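You operate a simulated robot arm through the tools that you are given. There is no shell and no other tool.

Carry out the task below with a simulated two-armed robot. There is one attempt and no reset: what you move stays moved.

JOB
The bench amplifier's LEFT drive board is dead. Fit the blue one instead.
Fine: it is switched off already; unplug and drain it first; plug in the REST hole, old board in the OLD pocket; yellow drain tool, put back where it stood. Set down upright: yellow drain tool.

It is judged by the outcome, as a careful person would: the job done as asked, and still so three seconds after it is handed in. It fails if anything else is knocked over, pushed out of place, dropped, spilled or broken.

ROBOT AND FRAMES
Two 7-joint arms with fingered hands on one trunk that stands fixed in place. Base frame: the origin is at the foot of the trunk, x ahead of it, y to its left, z up; the work surface is at about z = 823. Units: mm, rad, N and s.
The left shoulder is at [50, 214, 869], the right one opposite. With the tool pointing down near the work surface each hand reaches from about 380 to 880 mm from the base axis, measured 20 degrees to its own side. Payload 3 kg a hand.
The tool frame of a hand sits at the grasp point between the pads (the TCP): z along the fingers, y along the line on which they close. The tips reach 26 mm beyond it. The gripper opens to 132 mm; its body begins 73 mm behind the TCP. The gripper is a hand of 3 fingers: y runs from the thumb to the fingers, the wrist lies at [0, 0, -229] in the tool frame, and closing takes about 1.5 s.
Orientation is told as [roll, pitch, yaw] about the base's x, y, z axes, in that order, counted from this pose: with the fingers straight down and closing along the base's y, the tool's x points along the base's -x, its y along +y and its z along -z.

CONTROLS
- The arms move only by the tool send_rows. It takes "left_motion", "right_motion" or both (then of equal length, played together; a hand with none holds still); each is a list of rows, each a list of 7 numbers: the turn, a rotation vector about the tool's x, y, z in units of 5 degrees (1.0 is 5 degrees), then the shift along the tool's x, y, z in units of 25 mm (1.0 is 25 mm), then the finger opening in mm, from 0 to 132. In form: [[wx, wy, wz, tx, ty, tz, hand], ...]. A call has 1 to 20 rows; each row shifts and turns the commanded pose from where the row before left it, along the tool's axes as they then stand. A call with a number of a shift or a turn outside -1 to 1 is refused whole. Rows are played at 5 a second. More than 50 mm and 0.15 rad between two rows, or a gripper value outside its range, and nothing of the call is played. Where a pose cannot be reached the arm comes as near as it can. A force on the tool above 40 N (or 10 N above the force at the start of the call, whichever is more), or a blocked arm, ends the call early, and 0.2 s more pass. Each finger travels about 72 mm/s and halts on what it meets, pressing with about 23 N; the grip force reading is that of the motor and also rises with nothing between the fingers. The clock runs only during rows and for 0.2 s after the last one: add rows that do not move to give the fingers time. It gives the time, the measured TCP pose, the force on the tool (base axes), the opening and the grip force at its end, in the units of the frame above (readings bear some noise), with the torque about the TCP (base axes, N m) and any sound that the robot's microphone picked up, and new pictures: "show" is both (left out), scene, wrist or none (wrist: the cameras of the hands that moved).
- Cameras (640 x 400 px; columns grow to the right, rows downward): "scene" is now at [32.8, -15.4, 1497.7]; the picture's right is [-0.19, -0.98, 0.00], its down [-0.66, 0.12, -0.74] and it looks along [0.73, -0.14, -0.67] (base axes); focal length 318 px, centre (320, 200). "left" rides on the left gripper at [-62, 3, -92] in its tool frame; the picture's right is [-0.05, -1.00, 0.00], its down [0.83, -0.04, -0.56] and it looks along [0.55, -0.03, 0.83] (tool axes); focal length 230 px, centre (320, 200). "right" rides on the right gripper at [62, 3, -92] in its tool frame; the picture's right is [-0.05, 1.00, 0.00], its down [-0.83, -0.04, -0.56] and it looks along [-0.55, -0.03, 0.83] (tool axes); focal length 230 px, centre (320, 200).
- preshape(shape, hand): the hand has 3 fingers and takes this shape, open, in about a second: jaw (thumb against the fingers, like two jaws); tri (thumb and two fingers); tip (a fingertip pinch); poke (one finger out to press); point (the index stretched); flat (the hand flat); cup (the hand cupped); fist (a fist). The gripper value then closes the fingers along that shape, each until it touches; the sizes above hold for jaw. It gives what a move gives, with no picture.
- aim_head(pan, tilt): turns the head with the scene camera to pan (to the left, within 1.501 rad either way) and tilt (down, from -0.506 to 1.204), counted from straight ahead of the robot. It gives what a move gives, and a new picture of the scene camera.
- locate(camera, pixels): for up to 12 pixels [column, row] of the newest picture of that camera ("zoom" is the newest enlarged one), the place [x, y, z] in the base frame of the surface seen there, good to about 2 mm. It takes no simulated time.
- inspect(camera, box): a new picture of the part [left, top, right, bottom] of that camera's present view, enlarged. It takes no simulated time.
- finish_job(): hands the job in; it is judged then, once.

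Leave the grippers open and the arms clear of the work at the hand-in unless told otherwise.

The tools are called as a command line: name --argument value ..., lists and objects as JSON in quotes. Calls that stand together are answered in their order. send_rows: Moves the arms, as the interface text tells. Its arguments: {"type":"object","properties":{"left_motion":{"type":"array"},"right_motion":{"type":"array"},"show":{"type":"string","enum":["both","scene","wrist","none"]}},"required":[]} The other tools are called the same way: preshape (shape, hand) gives the hand a shape; aim_head (pan, tilt) turns the head that bears the scene camera; locate (camera, pixels) gives the place of the surface under pixels of a picture; inspect (camera, box) takes an enlarged picture of a part of a camera's view; finish_job () hands the job in.

At the start:

```text
time_s: 0.0
left_eef_pos: [532.2, 36.7, 1161.1]
left_tcp_rot: [0.0, 0.0, -0.359]
left_force: [-0.5, 0.0, 0.0]
left_ft_torque: [-0.02, 0.01, -0.02]
left_finger_gap: 131.9
left_gripper_force: 0.0
left_shape: jaw
right_eef_pos: [416.0, -473.4, 1155.9]
right_tcp_rot: [-0.002, -0.001, -0.36]
right_force: [-0.4, -0.1, 0.3]
right_ft_torque: [0.04, -0.01, 0.0]
right_finger_gap: 131.8
right_gripper_force: 0.1
right_shape: jaw
head pan, tilt (commanded): [-0.187, 0.733]
```

scene: 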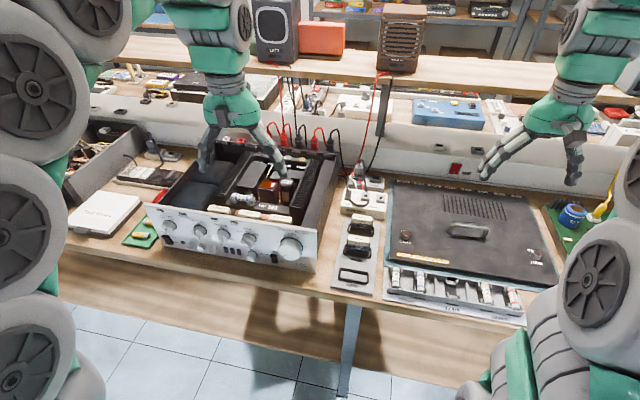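
right: 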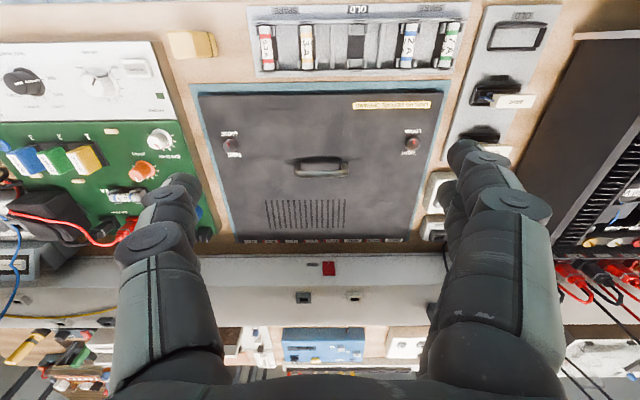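
left: 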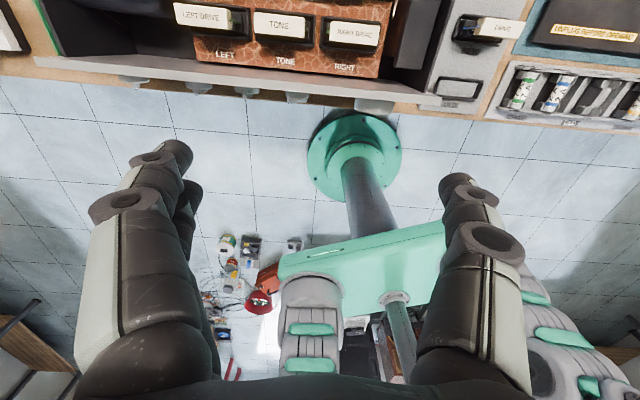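

I see the amplifier on the left with its lid off, a tray strip beside it (column ~355), and a big flat unit to the right. First I take enlarged pictures of the work areas.

inspect --camera "scene" --box '[130, 110, 350, 280]'

inspect --camera "scene" --box '[320, 150, 440, 300]'

inspect --camera "scene" --box '[380, 170, 560, 330]'

inspect --camera "left" --box '[100, 0, 640, 140]'

inspect --camera "scene" --box '[40, 100, 220, 270]'

```text
2.35 times, centred on (240, 195) of scene
```

zoom: 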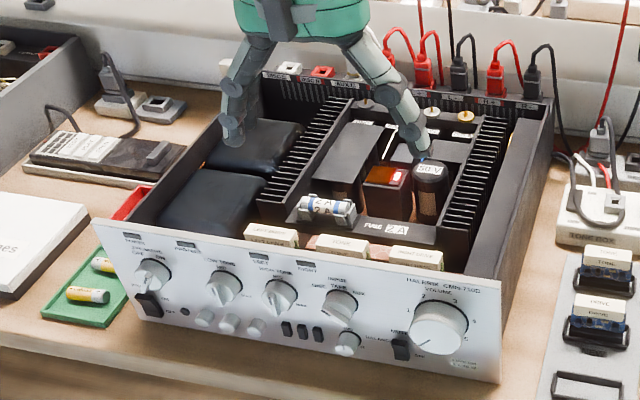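

```text
2.67 times, centred on (380, 225) of scene
```

zoom: 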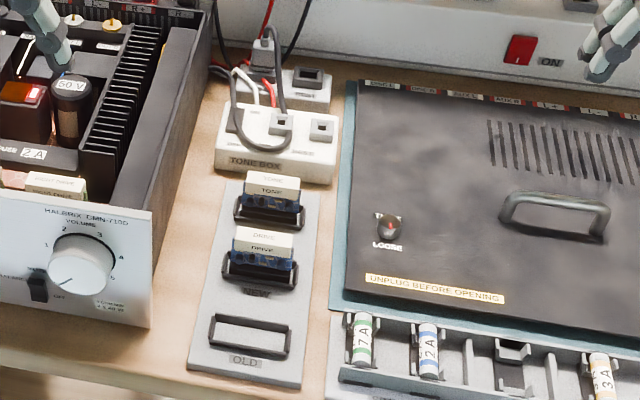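

```text
2.50 times, centred on (470, 250) of scene
```

zoom: 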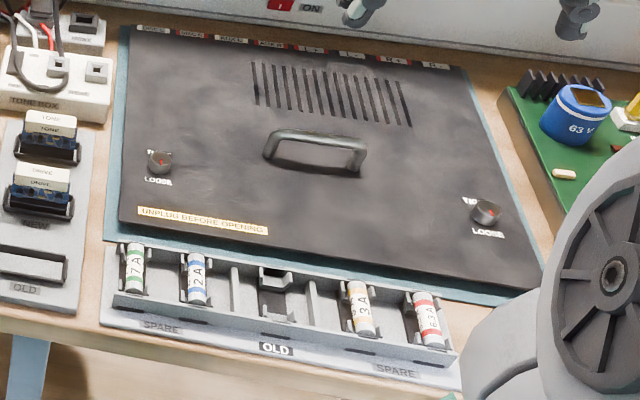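

```text
1.19 times, centred on (370, 70) of left
```

zoom: 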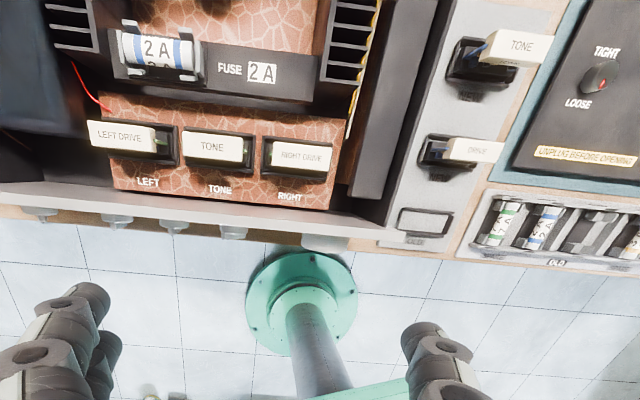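

```text
2.35 times, centred on (130, 185) of scene
```

zoom: 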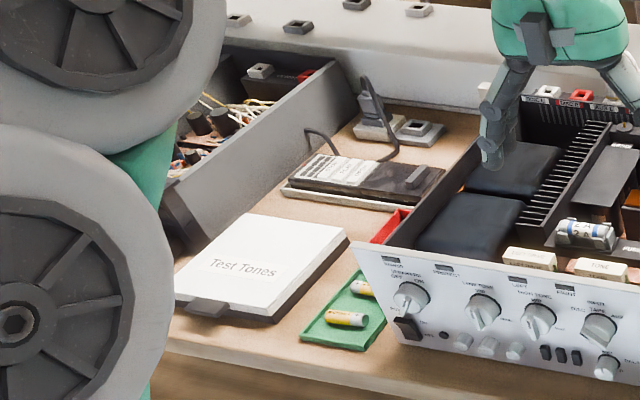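

Two plugs stand in outlet boxes (one left near column 150, one on the "TONE BOX" near column 360). I turn the head to look around for the drain tool, the REST hole and the amp's cord.

aim_head --pan -0.8 --tilt 0.75

aim_head --pan 0.4 --tilt 0.75

```text
time_s: 1.0
left_eef_pos: [532.9, 36.5, 1160.5]
left_tcp_rot: [0.0, 0.001, -0.359]
left_force: [0.8, 0.2, -0.3]
left_ft_torque: [-0.01, -0.01, -0.01]
left_finger_gap: 131.7
left_gripper_force: 0.0
left_shape: jaw
right_eef_pos: [415.4, -473.9, 1158.4]
right_tcp_rot: [-0.004, -0.001, -0.36]
right_force: [0.2, -0.4, 0.4]
right_ft_torque: [0.0, -0.02, 0.01]
right_finger_gap: 132.0
right_gripper_force: 0.1
right_shape: jaw
head pan, tilt (commanded): [-0.799, 0.75]
```

scene: 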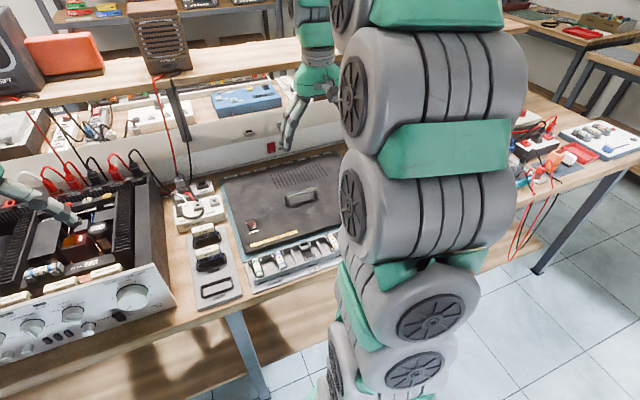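

```text
time_s: 2.4
left_eef_pos: [532.0, 35.2, 1161.9]
left_tcp_rot: [-0.002, -0.001, -0.36]
left_force: [0.0, 1.0, 1.1]
left_ft_torque: [0.05, -0.04, 0.01]
left_finger_gap: 132.1
left_gripper_force: 0.1
left_shape: jaw
right_eef_pos: [416.3, -473.1, 1155.7]
right_tcp_rot: [0.0, -0.002, -0.36]
right_force: [0.7, -0.5, 0.1]
right_ft_torque: [-0.02, 0.0, -0.04]
right_finger_gap: 131.9
right_gripper_force: 0.1
right_shape: jaw
head pan, tilt (commanded): [0.4, 0.75]
```

scene: 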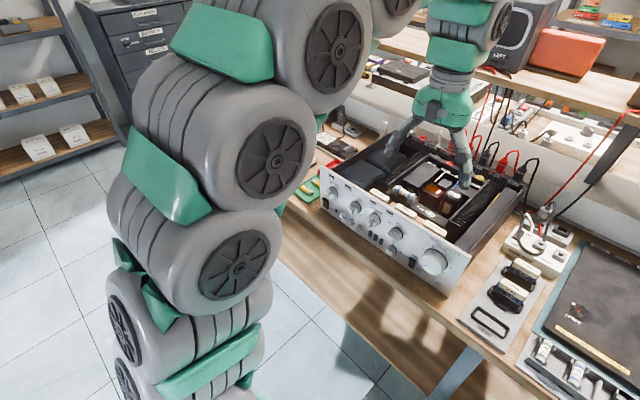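

The arms block parts of the view. I look through the right hand's camera, enlarged left and lower regions, for a yellow tool.

inspect --camera "right" --box '[0, 0, 260, 180]'

inspect --camera "right" --box '[0, 160, 200, 400]'

inspect --camera "right" --box '[400, 0, 640, 300]'

aim_head --pan -0.187 --tilt 0.5

```text
2.22 times, centred on (130, 90) of right
```

zoom: 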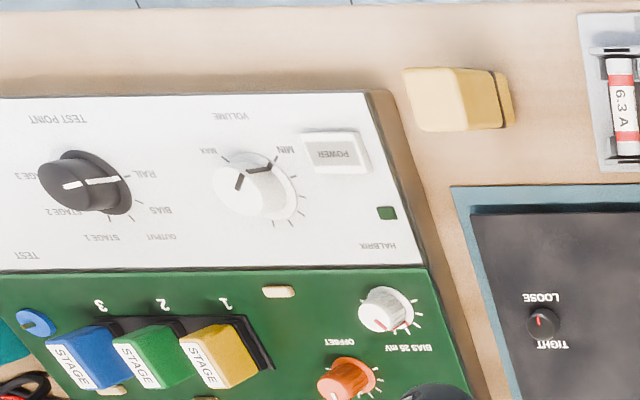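

```text
1.67 times, centred on (100, 280) of right
```

zoom: 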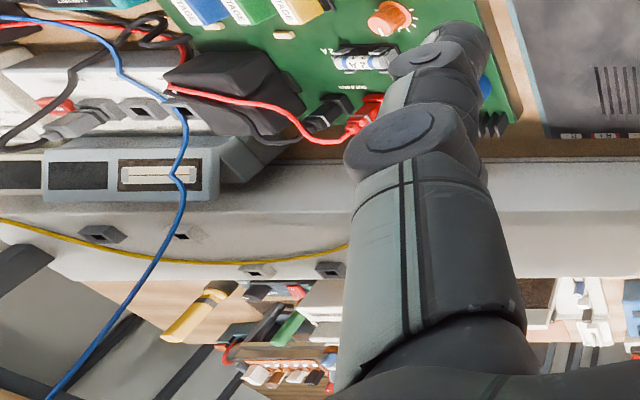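

```text
1.33 times, centred on (520, 150) of right
```

zoom: 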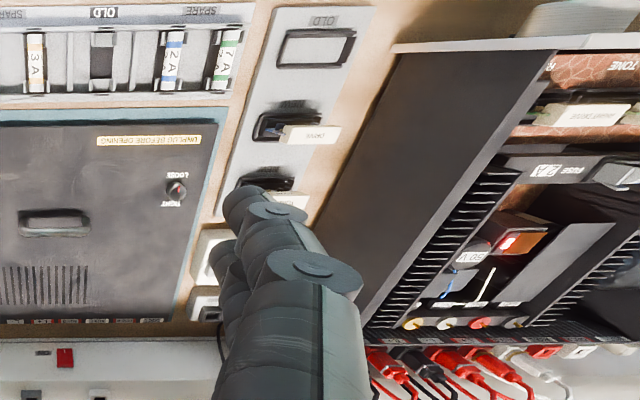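

```text
time_s: 3.4
left_eef_pos: [531.4, 35.3, 1161.1]
left_tcp_rot: [0.0, -0.001, -0.36]
left_force: [-0.8, -0.3, 0.1]
left_ft_torque: [-0.01, 0.0, 0.01]
left_finger_gap: 132.1
left_gripper_force: 0.0
left_shape: jaw
right_eef_pos: [415.6, -473.8, 1157.1]
right_tcp_rot: [-0.002, -0.002, -0.36]
right_force: [-0.6, 0.3, 0.4]
right_ft_torque: [-0.02, 0.02, 0.04]
right_finger_gap: 131.8
right_gripper_force: 0.0
right_shape: jaw
head pan, tilt (commanded): [-0.187, 0.499]
```

scene: 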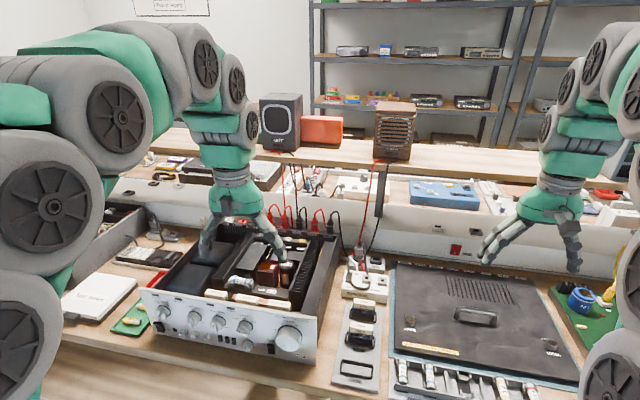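

I look at the yellow thing on the right edge (column ~605, row ~290), and the outlet area near (365, 270).

inspect --camera "scene" --box '[540, 230, 640, 360]'

inspect --camera "scene" --box '[320, 220, 410, 310]'

inspect --camera "scene" --box '[190, 180, 350, 320]'

inspect --camera "scene" --box '[80, 200, 220, 320]'

```text
3.08 times, centred on (590, 295) of scene
```

zoom: 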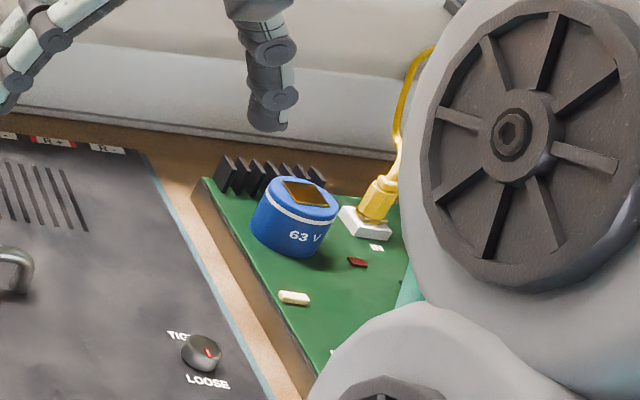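

```text
4.44 times, centred on (365, 265) of scene
```

zoom: 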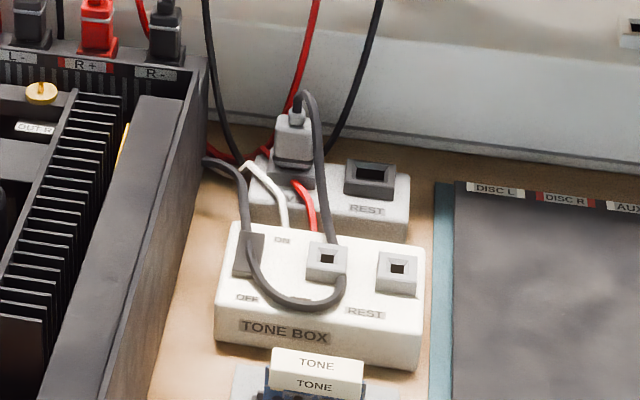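

```text
2.86 times, centred on (270, 250) of scene
```

zoom: 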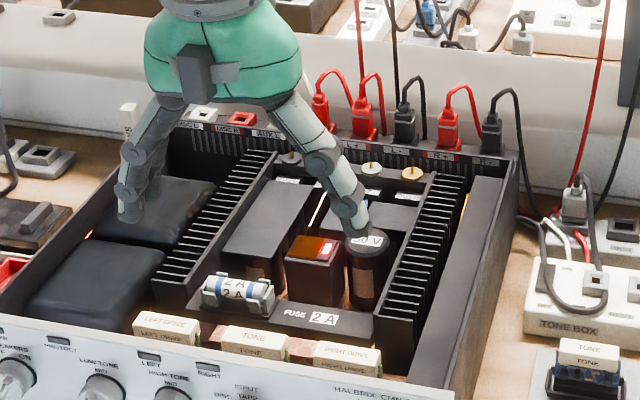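

```text
3.33 times, centred on (150, 260) of scene
```

zoom: 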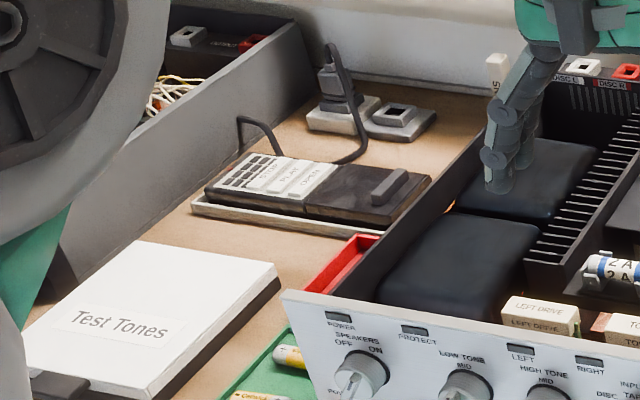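

I locate key places: outlet plug, tone box, trays, boards, the amp's corners.

locate --camera "scene" --pixels '[[361, 246], [373, 253], [366, 274], [376, 278], [355, 275], [357, 370], [362, 330], [364, 305], [235, 296], [260, 300], [288, 306], [285, 244]]'

locate --camera "scene" --pixels '[[245, 287], [280, 280], [270, 265], [157, 222], [163, 237], [152, 262], [272, 239], [292, 240], [302, 242], [222, 250], [330, 235], [145, 290]]'

```text
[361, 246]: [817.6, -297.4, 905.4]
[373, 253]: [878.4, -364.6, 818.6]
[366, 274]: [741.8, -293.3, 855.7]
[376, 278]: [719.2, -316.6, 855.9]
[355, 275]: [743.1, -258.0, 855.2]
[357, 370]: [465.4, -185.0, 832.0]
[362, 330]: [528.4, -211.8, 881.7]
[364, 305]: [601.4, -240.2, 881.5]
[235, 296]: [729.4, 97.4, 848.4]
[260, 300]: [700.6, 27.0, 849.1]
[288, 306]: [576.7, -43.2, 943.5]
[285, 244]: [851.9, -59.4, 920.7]
```

```text
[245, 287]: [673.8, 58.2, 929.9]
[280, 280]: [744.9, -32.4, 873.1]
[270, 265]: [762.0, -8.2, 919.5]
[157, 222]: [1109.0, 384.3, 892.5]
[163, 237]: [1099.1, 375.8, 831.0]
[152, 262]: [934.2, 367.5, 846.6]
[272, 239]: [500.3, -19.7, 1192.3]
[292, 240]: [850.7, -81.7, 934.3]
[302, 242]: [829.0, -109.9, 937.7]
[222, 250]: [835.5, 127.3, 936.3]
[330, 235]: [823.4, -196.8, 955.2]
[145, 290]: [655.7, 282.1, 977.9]
```

The plug at [818, -297] looks like the amp's; the left plug is far out of reach. Now I check the yellow block seen by the right wrist camera at (190, 45).

locate --camera "right" --pixels '[[175, 45], [190, 45], [205, 45], [213, 45], [190, 36], [190, 55], [230, 45]]'

inspect --camera "right" --box '[150, 10, 250, 80]'

```text
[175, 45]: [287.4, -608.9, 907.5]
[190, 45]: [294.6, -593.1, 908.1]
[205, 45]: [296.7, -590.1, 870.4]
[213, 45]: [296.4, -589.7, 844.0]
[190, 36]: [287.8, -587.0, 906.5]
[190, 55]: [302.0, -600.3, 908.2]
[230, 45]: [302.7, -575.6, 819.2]
```

```text
5.71 times, centred on (200, 45) of right
```

zoom: 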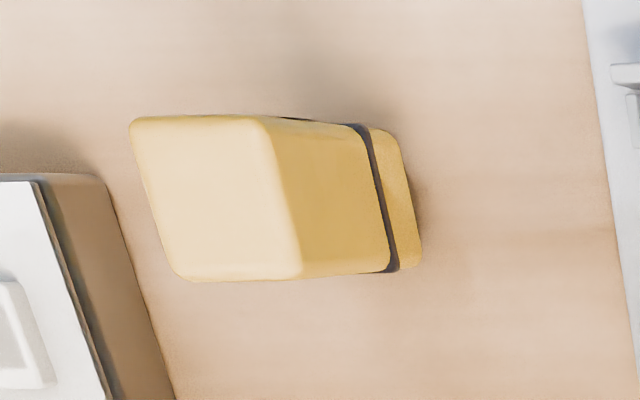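

The yellow block at about [292, -600], z 819–908 stands upright; it is probably the drain tool. Next I swing the left hand out of the way and bring the right hand over the tray to view the outlet and boards with its camera.

send_rows --left_motion '[[0, 0, 0, 0.45, 0.6, 0, 132], [0, 0, 0, 0.45, 0.6, 0, 132], [0, 0, 0, 0.45, 0.6, 0, 132], [0, 0, 0, 0.45, 0.6, 0, 132], [0, 0, 0, 0.45, 0.6, 0, 132], [0, 0, 0, 0.45, 0.6, 0, 132], [0, 0, 0, 0.45, 0.6, 0, 132], [0, 0, 0, 0.45, 0.6, 0, 132], [0, 0, 0, 0.45, 0.6, 0, 132], [0, 0, 0, 0.45, 0.6, 0, 132], [0, 0, 0, 0.45, 0.6, 0, 132], [0, 0, 0, 0.0, 0, 0, 132]]' --right_motion '[[0, 0, 0, 0.04, 0.9, 0.08, 132], [0, 0, 0, 0.04, 0.9, 0.08, 132], [0, 0, 0, 0.04, 0.9, 0.08, 132], [0, 0, 0, 0.04, 0.9, 0.08, 132], [0, 0, 0, 0.04, 0.9, 0.08, 132], [0, 0, 0, 0.04, 0.9, 0.08, 132], [0, 0, 0, 0.04, 0.9, 0.08, 132], [0, 0, 0, 0.04, 0.9, 0.08, 132], [0, 0, 0, 0.04, 0.9, 0.08, 132], [0, 0, 0, 0.04, 0.9, 0.08, 132], [0, 0, 0, 0.04, 0.9, 0.08, 132], [0, 0, 0, 0.04, 0.9, 0.08, 132]]'

```text
time_s: 6.0
left_eef_pos: [478.0, 233.1, 1162.2]
left_tcp_rot: [0.0, 0.001, -0.359]
left_force: [-0.8, 0.2, 0.2]
left_ft_torque: [0.01, 0.03, 0.0]
left_finger_gap: 131.8
left_gripper_force: 0.0
left_shape: jaw
right_eef_pos: [501.8, -217.0, 1133.1]
right_tcp_rot: [-0.002, -0.002, -0.361]
right_force: [0.1, -0.4, 0.6]
right_ft_torque: [-0.02, 0.02, -0.04]
right_finger_gap: 131.9
right_gripper_force: 0.0
right_shape: jaw
head pan, tilt (commanded): [-0.187, 0.499]
```

scene: 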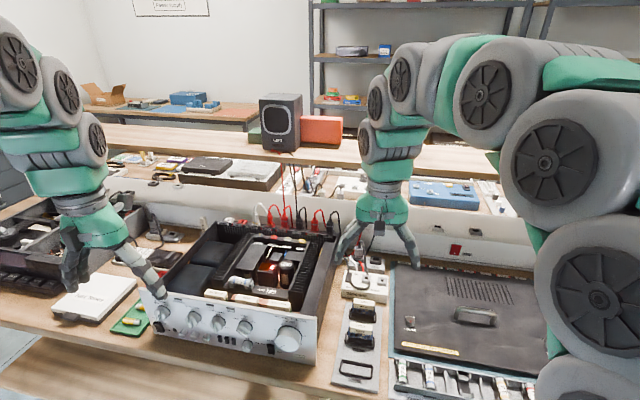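
right: 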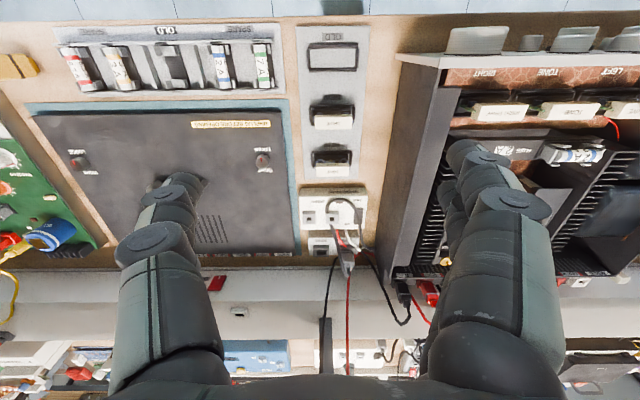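
left: 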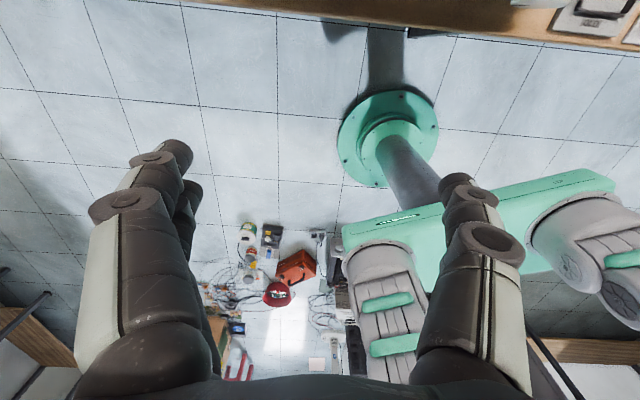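

Now the right wrist camera sees the tray, tone box and outlet. I enlarge those, plus the amp's inside.

inspect --camera "right" --box '[285, 170, 395, 290]'

inspect --camera "right" --box '[285, 20, 385, 200]'

inspect --camera "right" --box '[440, 20, 640, 190]'

inspect --camera "scene" --box '[220, 220, 350, 320]'

inspect --camera "scene" --box '[325, 210, 405, 310]'

```text
3.33 times, centred on (340, 230) of right
```

zoom: 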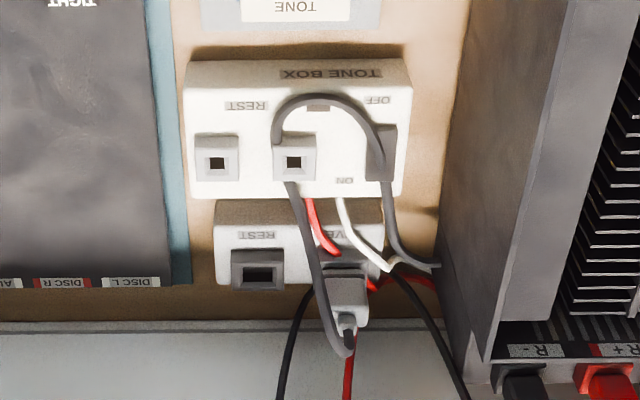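

```text
2.22 times, centred on (335, 110) of right
```

zoom: 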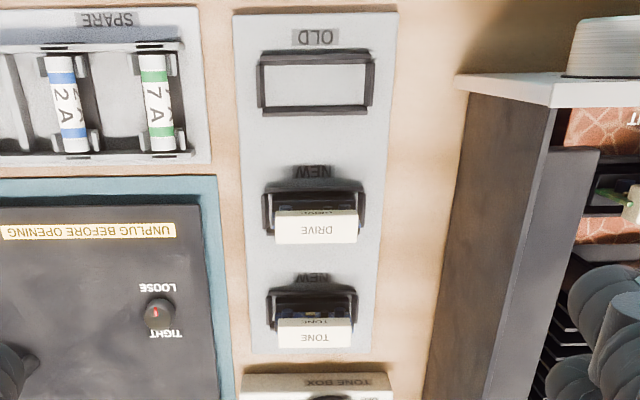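

```text
2.35 times, centred on (540, 105) of right
```

zoom: 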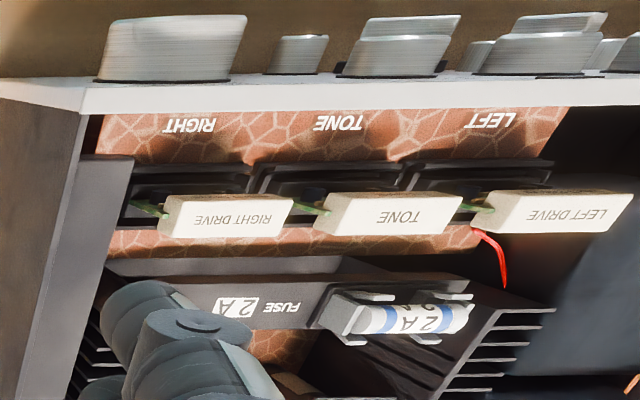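

```text
4.00 times, centred on (285, 270) of scene
```

zoom: 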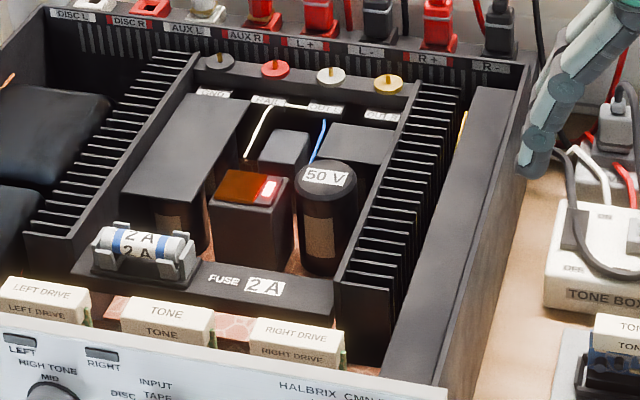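

```text
4.00 times, centred on (365, 260) of scene
```

zoom: 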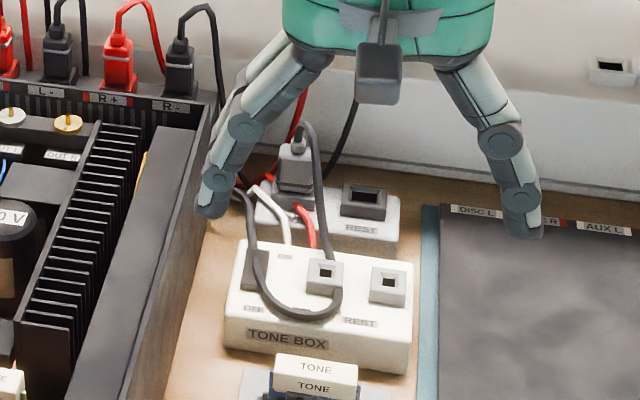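

The plug in the LIVE hole has its cord going over the tone box into the amp's right-rear, and the same outlet strip has a REST hole, so that is the amp's plug. In-amp boards are green, spares blue. I now bring the right camera over the amp to look inside.

send_rows --left_motion '[[0, 0, 0, 0.39, 0.24, 0, 132], [0, 0, 0, 0.39, 0.24, 0, 132], [0, 0, 0, 0.39, 0.24, 0, 132], [0, 0, 0, 0.39, 0.24, 0, 132], [0, 0, 0, 0.39, 0.24, 0, 132], [0, 0, 0, 0.39, 0.24, 0, 132], [0, 0, 0, 0.39, 0.24, 0, 132], [0, 0, 0, 0.39, 0.24, 0, 132], [0, 0, 0, 0.39, 0.24, 0, 132], [0, 0, 0, 0.39, 0.24, 0, 132], [0, 0, 0, 0, 0, 0, 132]]' --right_motion '[[0, 0, 0, 0.21, 0.9, 0, 132], [0, 0, 0, 0.21, 0.9, 0, 132], [0, 0, 0, 0.21, 0.9, 0, 132], [0, 0, 0, 0.21, 0.9, 0, 132], [0, 0, 0, 0.21, 0.9, 0, 132], [0, 0, 0, 0.21, 0.9, 0, 132], [0, 0, 0, 0.21, 0.9, 0, 132], [0, 0, 0, 0.21, 0.9, 0, 132], [0, 0, 0, 0.21, 0.9, 0, 132], [0, 0, 0, 0.21, 0.9, 0, 132], [0, 0, 0, 0, 0, 0, 132]]'

inspect --camera "right" --box '[240, 60, 460, 200]'

inspect --camera "right" --box '[220, 160, 440, 300]'

inspect --camera "right" --box '[200, 0, 460, 120]'

```text
time_s: 8.4
left_eef_pos: [404.0, 325.4, 1160.2]
left_tcp_rot: [0.0, 0.001, -0.359]
left_force: [0.6, 0.9, -0.2]
left_ft_torque: [0.01, -0.05, 0.02]
left_finger_gap: 131.9
left_gripper_force: 0.0
left_shape: jaw
right_eef_pos: [530.2, 13.4, 1129.9]
right_tcp_rot: [-0.001, -0.002, -0.359]
right_force: [-0.3, 0.3, 0.1]
right_ft_torque: [0.03, -0.02, 0.02]
right_finger_gap: 132.1
right_gripper_force: 0.1
right_shape: jaw
head pan, tilt (commanded): [-0.187, 0.499]
```

scene: 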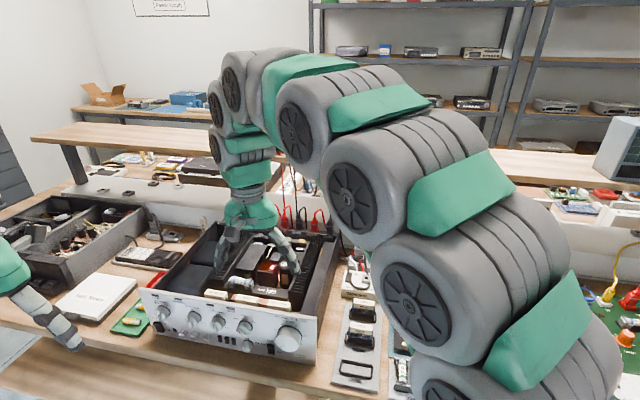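
right: 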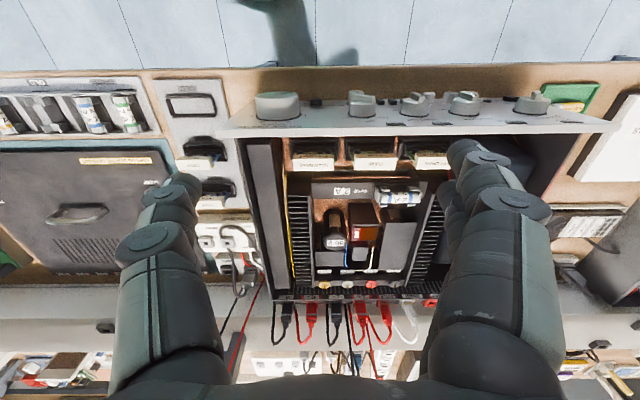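
left: 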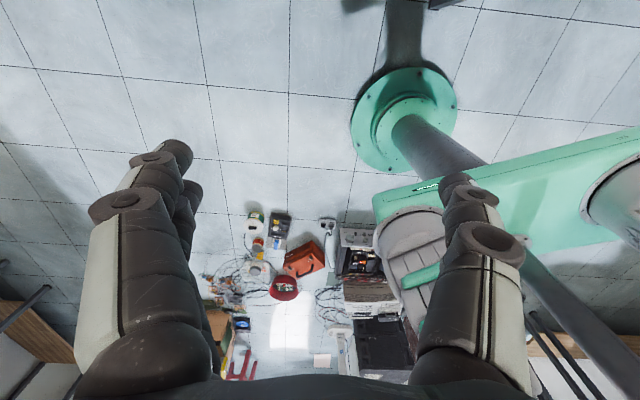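

```text
2.86 times, centred on (350, 130) of right
```

zoom: 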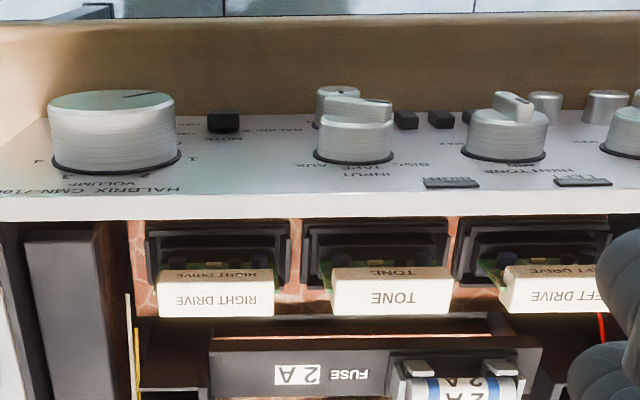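

```text
2.86 times, centred on (330, 230) of right
```

zoom: 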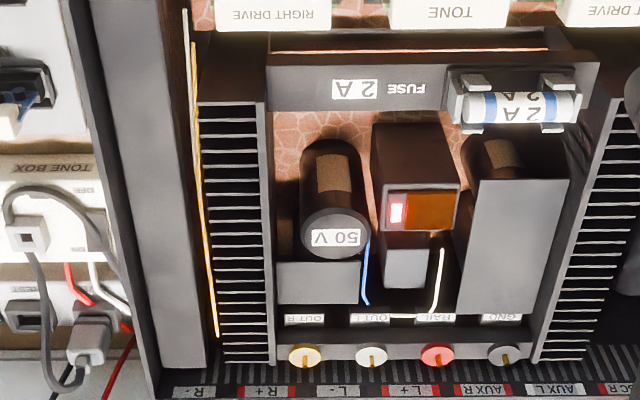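

```text
2.46 times, centred on (330, 60) of right
```

zoom: 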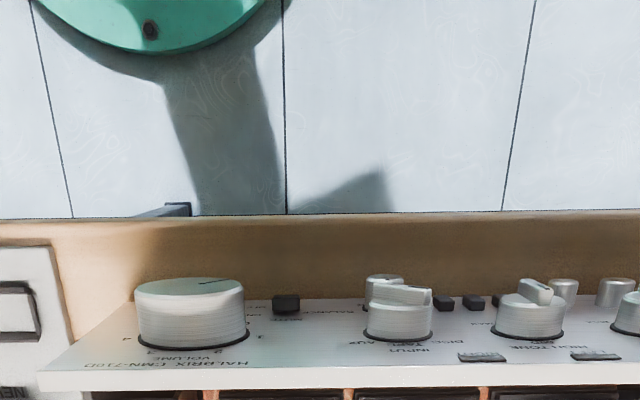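

Test points at the rear of the module: yellow OUT R, white OUT L, red RAIL, black GND; a lit red lamp likely shows charge. I locate them and the boards.

locate --camera "zoom" --pixels '[[209, 280], [300, 280]]'

locate --camera "right" --pixels '[[324, 284], [347, 284], [370, 284], [393, 284], [335, 243], [356, 233], [370, 230], [326, 163], [378, 163], [430, 163], [217, 234], [210, 246]]'

inspect --camera "right" --box '[300, 250, 420, 310]'

```text
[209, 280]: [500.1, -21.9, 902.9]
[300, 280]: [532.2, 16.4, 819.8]
```

```text
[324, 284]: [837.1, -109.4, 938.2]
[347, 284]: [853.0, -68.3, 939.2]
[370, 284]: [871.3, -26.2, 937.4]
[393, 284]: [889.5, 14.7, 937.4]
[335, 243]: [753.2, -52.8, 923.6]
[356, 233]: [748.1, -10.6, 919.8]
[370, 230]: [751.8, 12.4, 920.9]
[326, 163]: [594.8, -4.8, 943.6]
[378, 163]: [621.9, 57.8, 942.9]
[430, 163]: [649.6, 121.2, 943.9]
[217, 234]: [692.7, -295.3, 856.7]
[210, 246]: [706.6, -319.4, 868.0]
```

```text
5.33 times, centred on (360, 280) of right
```

zoom: 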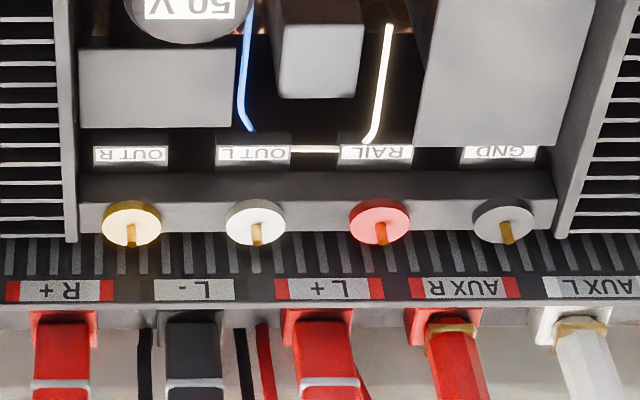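

The test posts are 45 mm apart near x≈880. Now I check the yellow tool with the head camera while the right arm is out to the left.

aim_head --pan -1.15 --tilt 0.8

```text
time_s: 9.6
left_eef_pos: [403.5, 324.4, 1160.5]
left_tcp_rot: [0.0, -0.001, -0.359]
left_force: [1.4, 0.4, 0.8]
left_ft_torque: [-0.02, 0.0, 0.0]
left_finger_gap: 132.0
left_gripper_force: 0.1
left_shape: jaw
right_eef_pos: [530.2, 12.6, 1129.9]
right_tcp_rot: [-0.002, 0.0, -0.359]
right_force: [0.3, 0.0, 0.5]
right_ft_torque: [0.01, 0.01, 0.02]
right_finger_gap: 131.8
right_gripper_force: 0.2
right_shape: jaw
head pan, tilt (commanded): [-1.15, 0.799]
```

scene: 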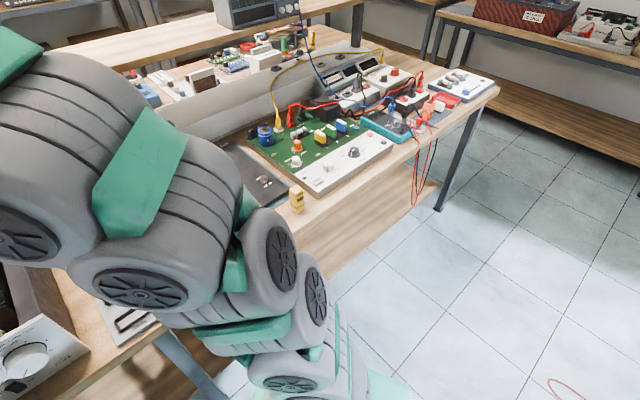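

I see the yellow tool at (297, 198). I enlarge it and the surroundings.

inspect --camera "scene" --box '[270, 170, 330, 225]'

inspect --camera "scene" --box '[230, 50, 510, 225]'

locate --camera "scene" --pixels '[[297, 189], [297, 195], [297, 205], [297, 211], [291, 190], [303, 190], [298, 214]]'

```text
7.27 times, centred on (300, 198) of scene
```

zoom: 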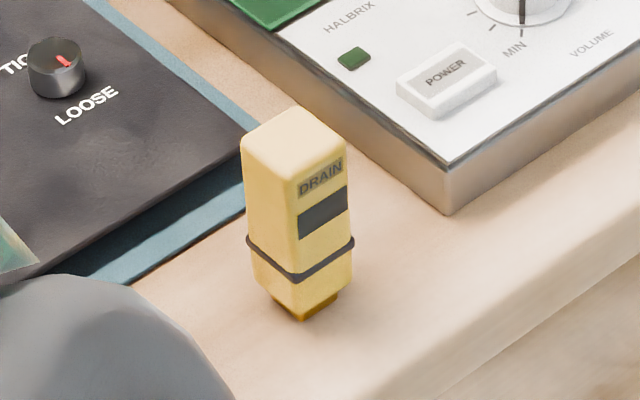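

```text
2.29 times, centred on (370, 138) of scene
```

zoom: 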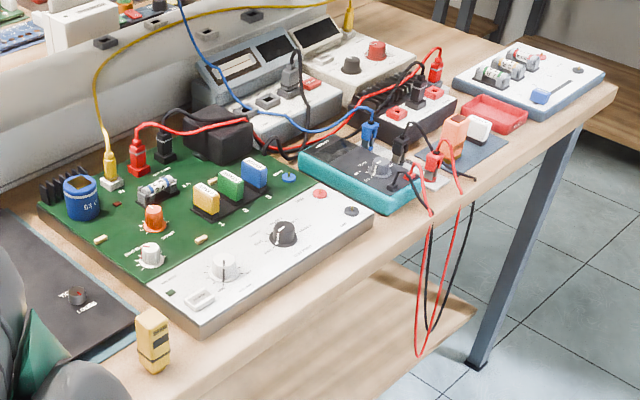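

```text
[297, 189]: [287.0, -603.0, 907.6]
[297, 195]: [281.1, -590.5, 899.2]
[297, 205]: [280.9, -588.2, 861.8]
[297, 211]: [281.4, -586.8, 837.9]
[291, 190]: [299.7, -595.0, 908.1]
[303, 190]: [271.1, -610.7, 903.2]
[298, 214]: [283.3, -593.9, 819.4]
```

The tool is labelled DRAIN, with a brass contact foot it stands on. I want a close look at where it applies: moving the right hand lower over the amp for a close view of cap, lamp and posts.

send_rows --right_motion '[[0, 0, 0, -0.7, 0.24, 0.47, 132], [0, 0, 0, -0.7, 0.24, 0.47, 132], [0, 0, 0, -0.7, 0.24, 0.47, 132], [0, 0, 0, -0.7, 0.24, 0.47, 132], [0, 0, 0, -0.7, 0.24, 0.47, 132], [0, 0, 0, -0.7, 0.24, 0.47, 132], [0, 0, 0, 0, 0, 0, 132]]' --show "wrist"

inspect --camera "right" --box '[240, 160, 400, 260]'

inspect --camera "right" --box '[240, 220, 400, 320]'

inspect --camera "right" --box '[200, 20, 460, 170]'

```text
time_s: 11.2
left_eef_pos: [403.0, 325.4, 1159.2]
left_tcp_rot: [0.0, 0.001, -0.358]
left_force: [-0.7, 1.9, -0.1]
left_ft_torque: [0.0, 0.02, 0.01]
left_finger_gap: 131.9
left_gripper_force: 0.1
left_shape: jaw
right_eef_pos: [640.5, 9.6, 1059.6]
right_tcp_rot: [-0.001, 0.0, -0.359]
right_force: [0.0, -1.4, -1.3]
right_ft_torque: [-0.02, -0.03, -0.01]
right_finger_gap: 131.9
right_gripper_force: 0.0
right_shape: jaw
head pan, tilt (commanded): [-1.15, 0.799]
```

right: 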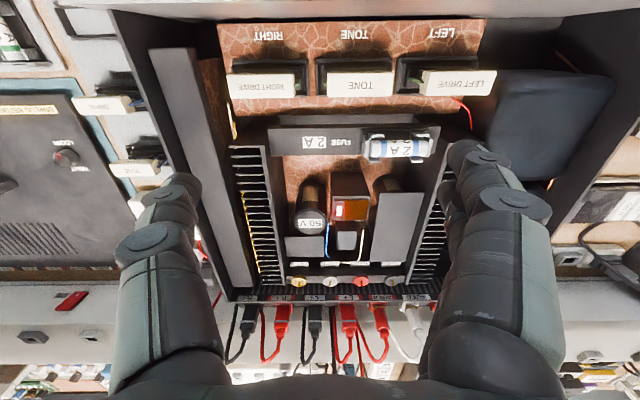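

```text
4.00 times, centred on (320, 210) of right
```

zoom: 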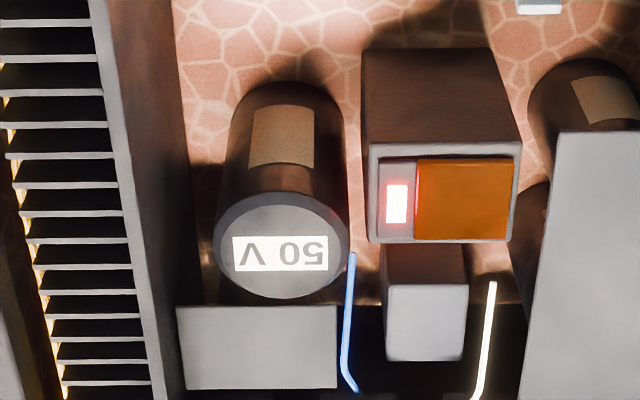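

```text
4.00 times, centred on (320, 270) of right
```

zoom: 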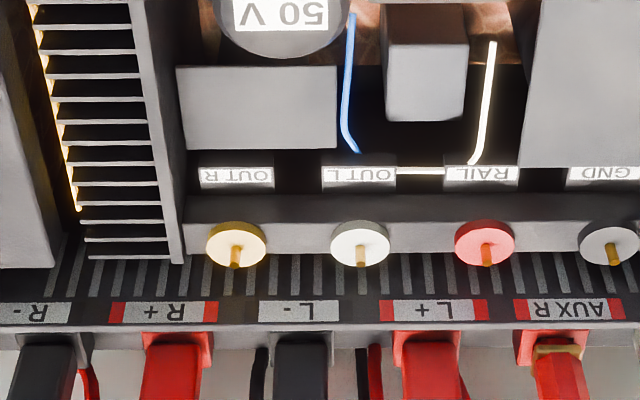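

```text
2.46 times, centred on (330, 95) of right
```

zoom: 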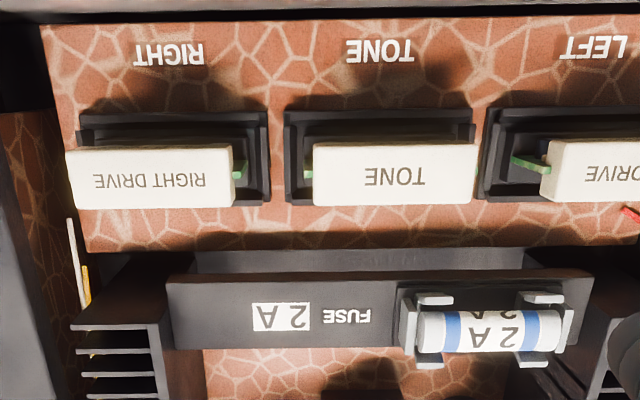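

The brown block has a copper pad with a lit red lamp beside it — the place for the brass foot of the drain tool. I locate the pad's corners, the lamp, board labels and slots.

locate --camera "right" --pixels '[[346, 201], [366, 201], [346, 218], [366, 218], [356, 210], [339, 211], [334, 200], [370, 200], [334, 220], [369, 219]]'

locate --camera "right" --pixels '[[424, 83], [458, 84], [494, 84], [425, 93], [489, 94], [425, 73], [495, 72], [415, 85], [438, 68], [396, 75], [396, 95], [475, 145]]'

inspect --camera "right" --box '[380, 20, 520, 120]'

```text
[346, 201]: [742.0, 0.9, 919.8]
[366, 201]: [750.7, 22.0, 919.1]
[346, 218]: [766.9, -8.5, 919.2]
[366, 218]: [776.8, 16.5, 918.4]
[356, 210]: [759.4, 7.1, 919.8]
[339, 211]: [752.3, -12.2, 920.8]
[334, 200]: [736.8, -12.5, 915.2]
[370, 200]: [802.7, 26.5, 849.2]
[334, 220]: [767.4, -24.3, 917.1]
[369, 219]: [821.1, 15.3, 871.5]
```

```text
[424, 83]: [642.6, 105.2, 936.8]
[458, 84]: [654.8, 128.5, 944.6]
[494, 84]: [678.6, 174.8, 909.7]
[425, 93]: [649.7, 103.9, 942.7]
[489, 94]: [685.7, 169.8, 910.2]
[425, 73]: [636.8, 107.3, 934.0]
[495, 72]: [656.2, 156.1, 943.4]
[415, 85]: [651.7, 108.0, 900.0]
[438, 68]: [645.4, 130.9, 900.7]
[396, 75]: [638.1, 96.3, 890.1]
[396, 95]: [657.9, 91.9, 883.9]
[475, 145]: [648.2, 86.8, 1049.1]
```

```text
4.00 times, centred on (450, 70) of right
```

zoom: 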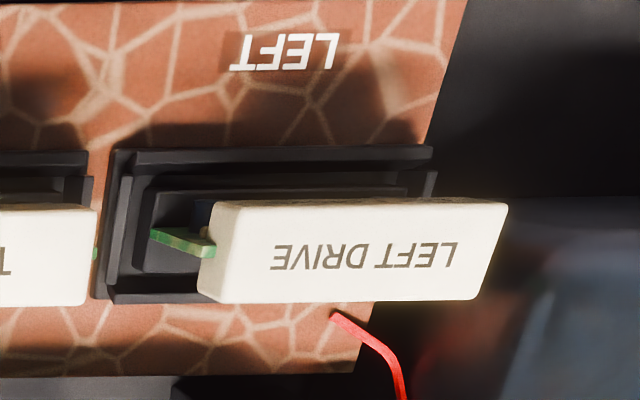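

Pad centre ≈ [759, 7, 919]. Handle of LEFT DRIVE spans ≈ [643,105]–[657,156], top z≈944. Next I look at the plug closely: head aimed back to the bench, then the right hand over there.

aim_head --pan -0.3 --tilt 0.6

send_rows --right_motion '[[0, 0, 0, -0.5, -0.94, 0.08, 132], [0, 0, 0, -0.5, -0.94, 0.08, 132], [0, 0, 0, -0.5, -0.94, 0.08, 132], [0, 0, 0, -0.5, -0.94, 0.08, 132], [0, 0, 0, -0.5, -0.94, 0.08, 132], [0, 0, 0, -0.5, -0.94, 0.08, 132], [0, 0, 0, -0.5, -0.94, 0.08, 132], [0, 0, 0, -0.5, -0.94, 0.08, 132], [0, 0, 0, -0.5, -0.94, 0.08, 132], [0, 0, 0, -0.5, -0.94, 0.08, 132], [0, 0, 0, 0, 0, 0, 132]]'

inspect --camera "right" --box '[230, 130, 430, 290]'

inspect --camera "right" --box '[220, 0, 420, 150]'

```text
time_s: 12.4
left_eef_pos: [405.2, 325.8, 1161.1]
left_tcp_rot: [0.001, 0.0, -0.36]
left_force: [-0.6, 0.6, 0.1]
left_ft_torque: [0.04, 0.0, -0.01]
left_finger_gap: 132.2
left_gripper_force: 0.1
left_shape: jaw
right_eef_pos: [641.6, 9.1, 1061.6]
right_tcp_rot: [-0.001, -0.002, -0.359]
right_force: [-0.1, 0.1, 0.1]
right_ft_torque: [-0.02, 0.01, -0.02]
right_finger_gap: 131.7
right_gripper_force: 0.2
right_shape: jaw
head pan, tilt (commanded): [-0.3, 0.6]
```

scene: 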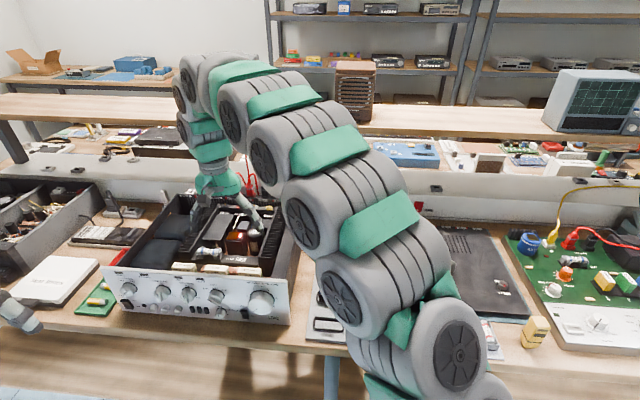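

```text
time_s: 14.8
left_eef_pos: [404.9, 324.6, 1160.3]
left_tcp_rot: [0.0, 0.0, -0.359]
left_force: [-0.1, -0.3, -0.2]
left_ft_torque: [0.03, 0.0, -0.02]
left_finger_gap: 131.8
left_gripper_force: 0.1
left_shape: jaw
right_eef_pos: [675.4, -254.8, 1040.5]
right_tcp_rot: [-0.001, -0.002, -0.361]
right_force: [-0.4, 0.4, -0.4]
right_ft_torque: [0.01, -0.01, 0.01]
right_finger_gap: 132.1
right_gripper_force: 0.1
right_shape: jaw
head pan, tilt (commanded): [-0.3, 0.6]
```

scene: 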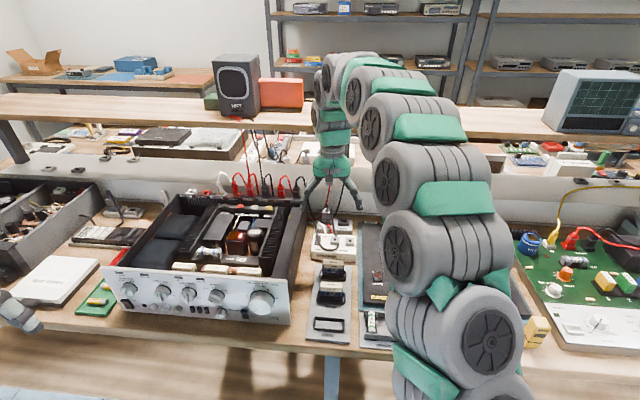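
right: 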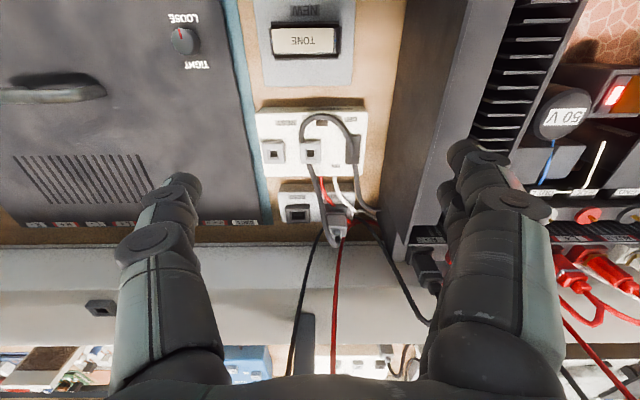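

```text
2.50 times, centred on (330, 210) of right
```

zoom: 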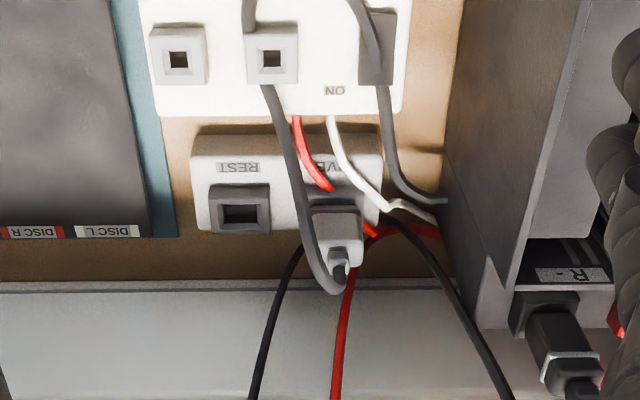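

```text
2.67 times, centred on (320, 75) of right
```

zoom: 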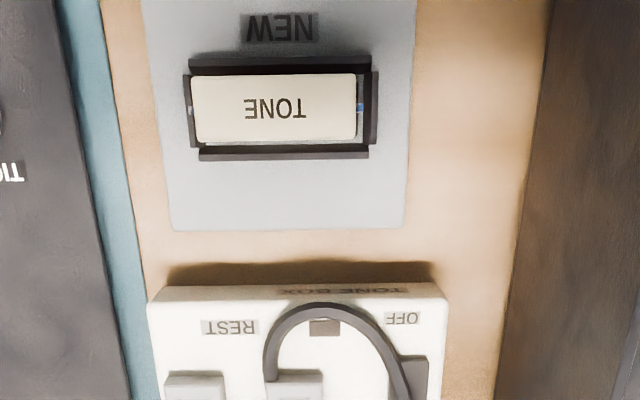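

Clear view: plug in LIVE, REST hole next to it (at zoom ~(240,212)). I locate plug body, hole and neighbours.

inspect --camera "right" --box '[270, 170, 390, 260]'

locate --camera "right" --pixels '[[298, 213], [287, 207], [311, 207], [291, 224], [312, 221], [335, 217], [337, 228], [326, 214], [345, 214], [337, 234], [329, 225], [343, 226]]'

```text
4.44 times, centred on (330, 215) of right
```

zoom: 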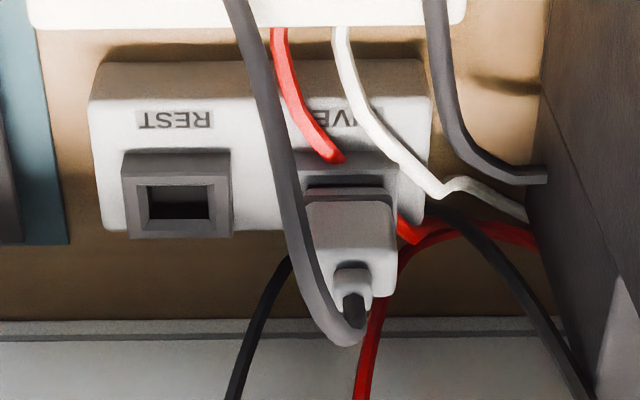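

```text
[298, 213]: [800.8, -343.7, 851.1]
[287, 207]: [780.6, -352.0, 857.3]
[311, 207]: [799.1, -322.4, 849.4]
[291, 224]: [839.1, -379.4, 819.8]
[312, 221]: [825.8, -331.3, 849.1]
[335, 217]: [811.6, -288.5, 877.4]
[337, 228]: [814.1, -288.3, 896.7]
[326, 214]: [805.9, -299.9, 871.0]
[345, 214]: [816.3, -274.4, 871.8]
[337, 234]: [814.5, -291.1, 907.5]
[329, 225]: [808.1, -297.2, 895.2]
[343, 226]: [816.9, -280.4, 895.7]
```

I locate finer features in this newest zoom.

locate --camera "zoom" --pixels '[[180, 203], [130, 160], [225, 160], [135, 225], [225, 228], [350, 210], [312, 212], [390, 212], [350, 255], [353, 280], [345, 180], [395, 170]]'

locate --camera "zoom" --pixels '[[148, 150], [205, 150], [150, 200], [210, 200], [250, 150], [420, 120], [300, 160], [352, 310], [335, 270], [375, 275], [390, 260], [315, 255]]'

```text
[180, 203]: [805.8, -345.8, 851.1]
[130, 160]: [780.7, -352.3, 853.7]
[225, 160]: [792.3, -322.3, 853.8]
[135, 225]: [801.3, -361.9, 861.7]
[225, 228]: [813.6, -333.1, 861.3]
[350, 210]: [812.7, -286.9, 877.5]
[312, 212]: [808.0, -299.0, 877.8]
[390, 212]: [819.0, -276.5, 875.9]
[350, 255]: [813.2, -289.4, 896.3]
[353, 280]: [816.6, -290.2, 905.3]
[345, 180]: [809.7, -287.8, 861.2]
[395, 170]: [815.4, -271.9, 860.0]
```

```text
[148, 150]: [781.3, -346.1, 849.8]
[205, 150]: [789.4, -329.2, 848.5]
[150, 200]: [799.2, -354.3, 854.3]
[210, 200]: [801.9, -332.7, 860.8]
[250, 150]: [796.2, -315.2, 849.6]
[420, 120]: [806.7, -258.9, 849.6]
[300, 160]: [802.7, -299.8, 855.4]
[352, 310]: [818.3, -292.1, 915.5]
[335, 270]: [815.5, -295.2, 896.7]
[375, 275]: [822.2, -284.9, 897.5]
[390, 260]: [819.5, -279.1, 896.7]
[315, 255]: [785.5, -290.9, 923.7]
```

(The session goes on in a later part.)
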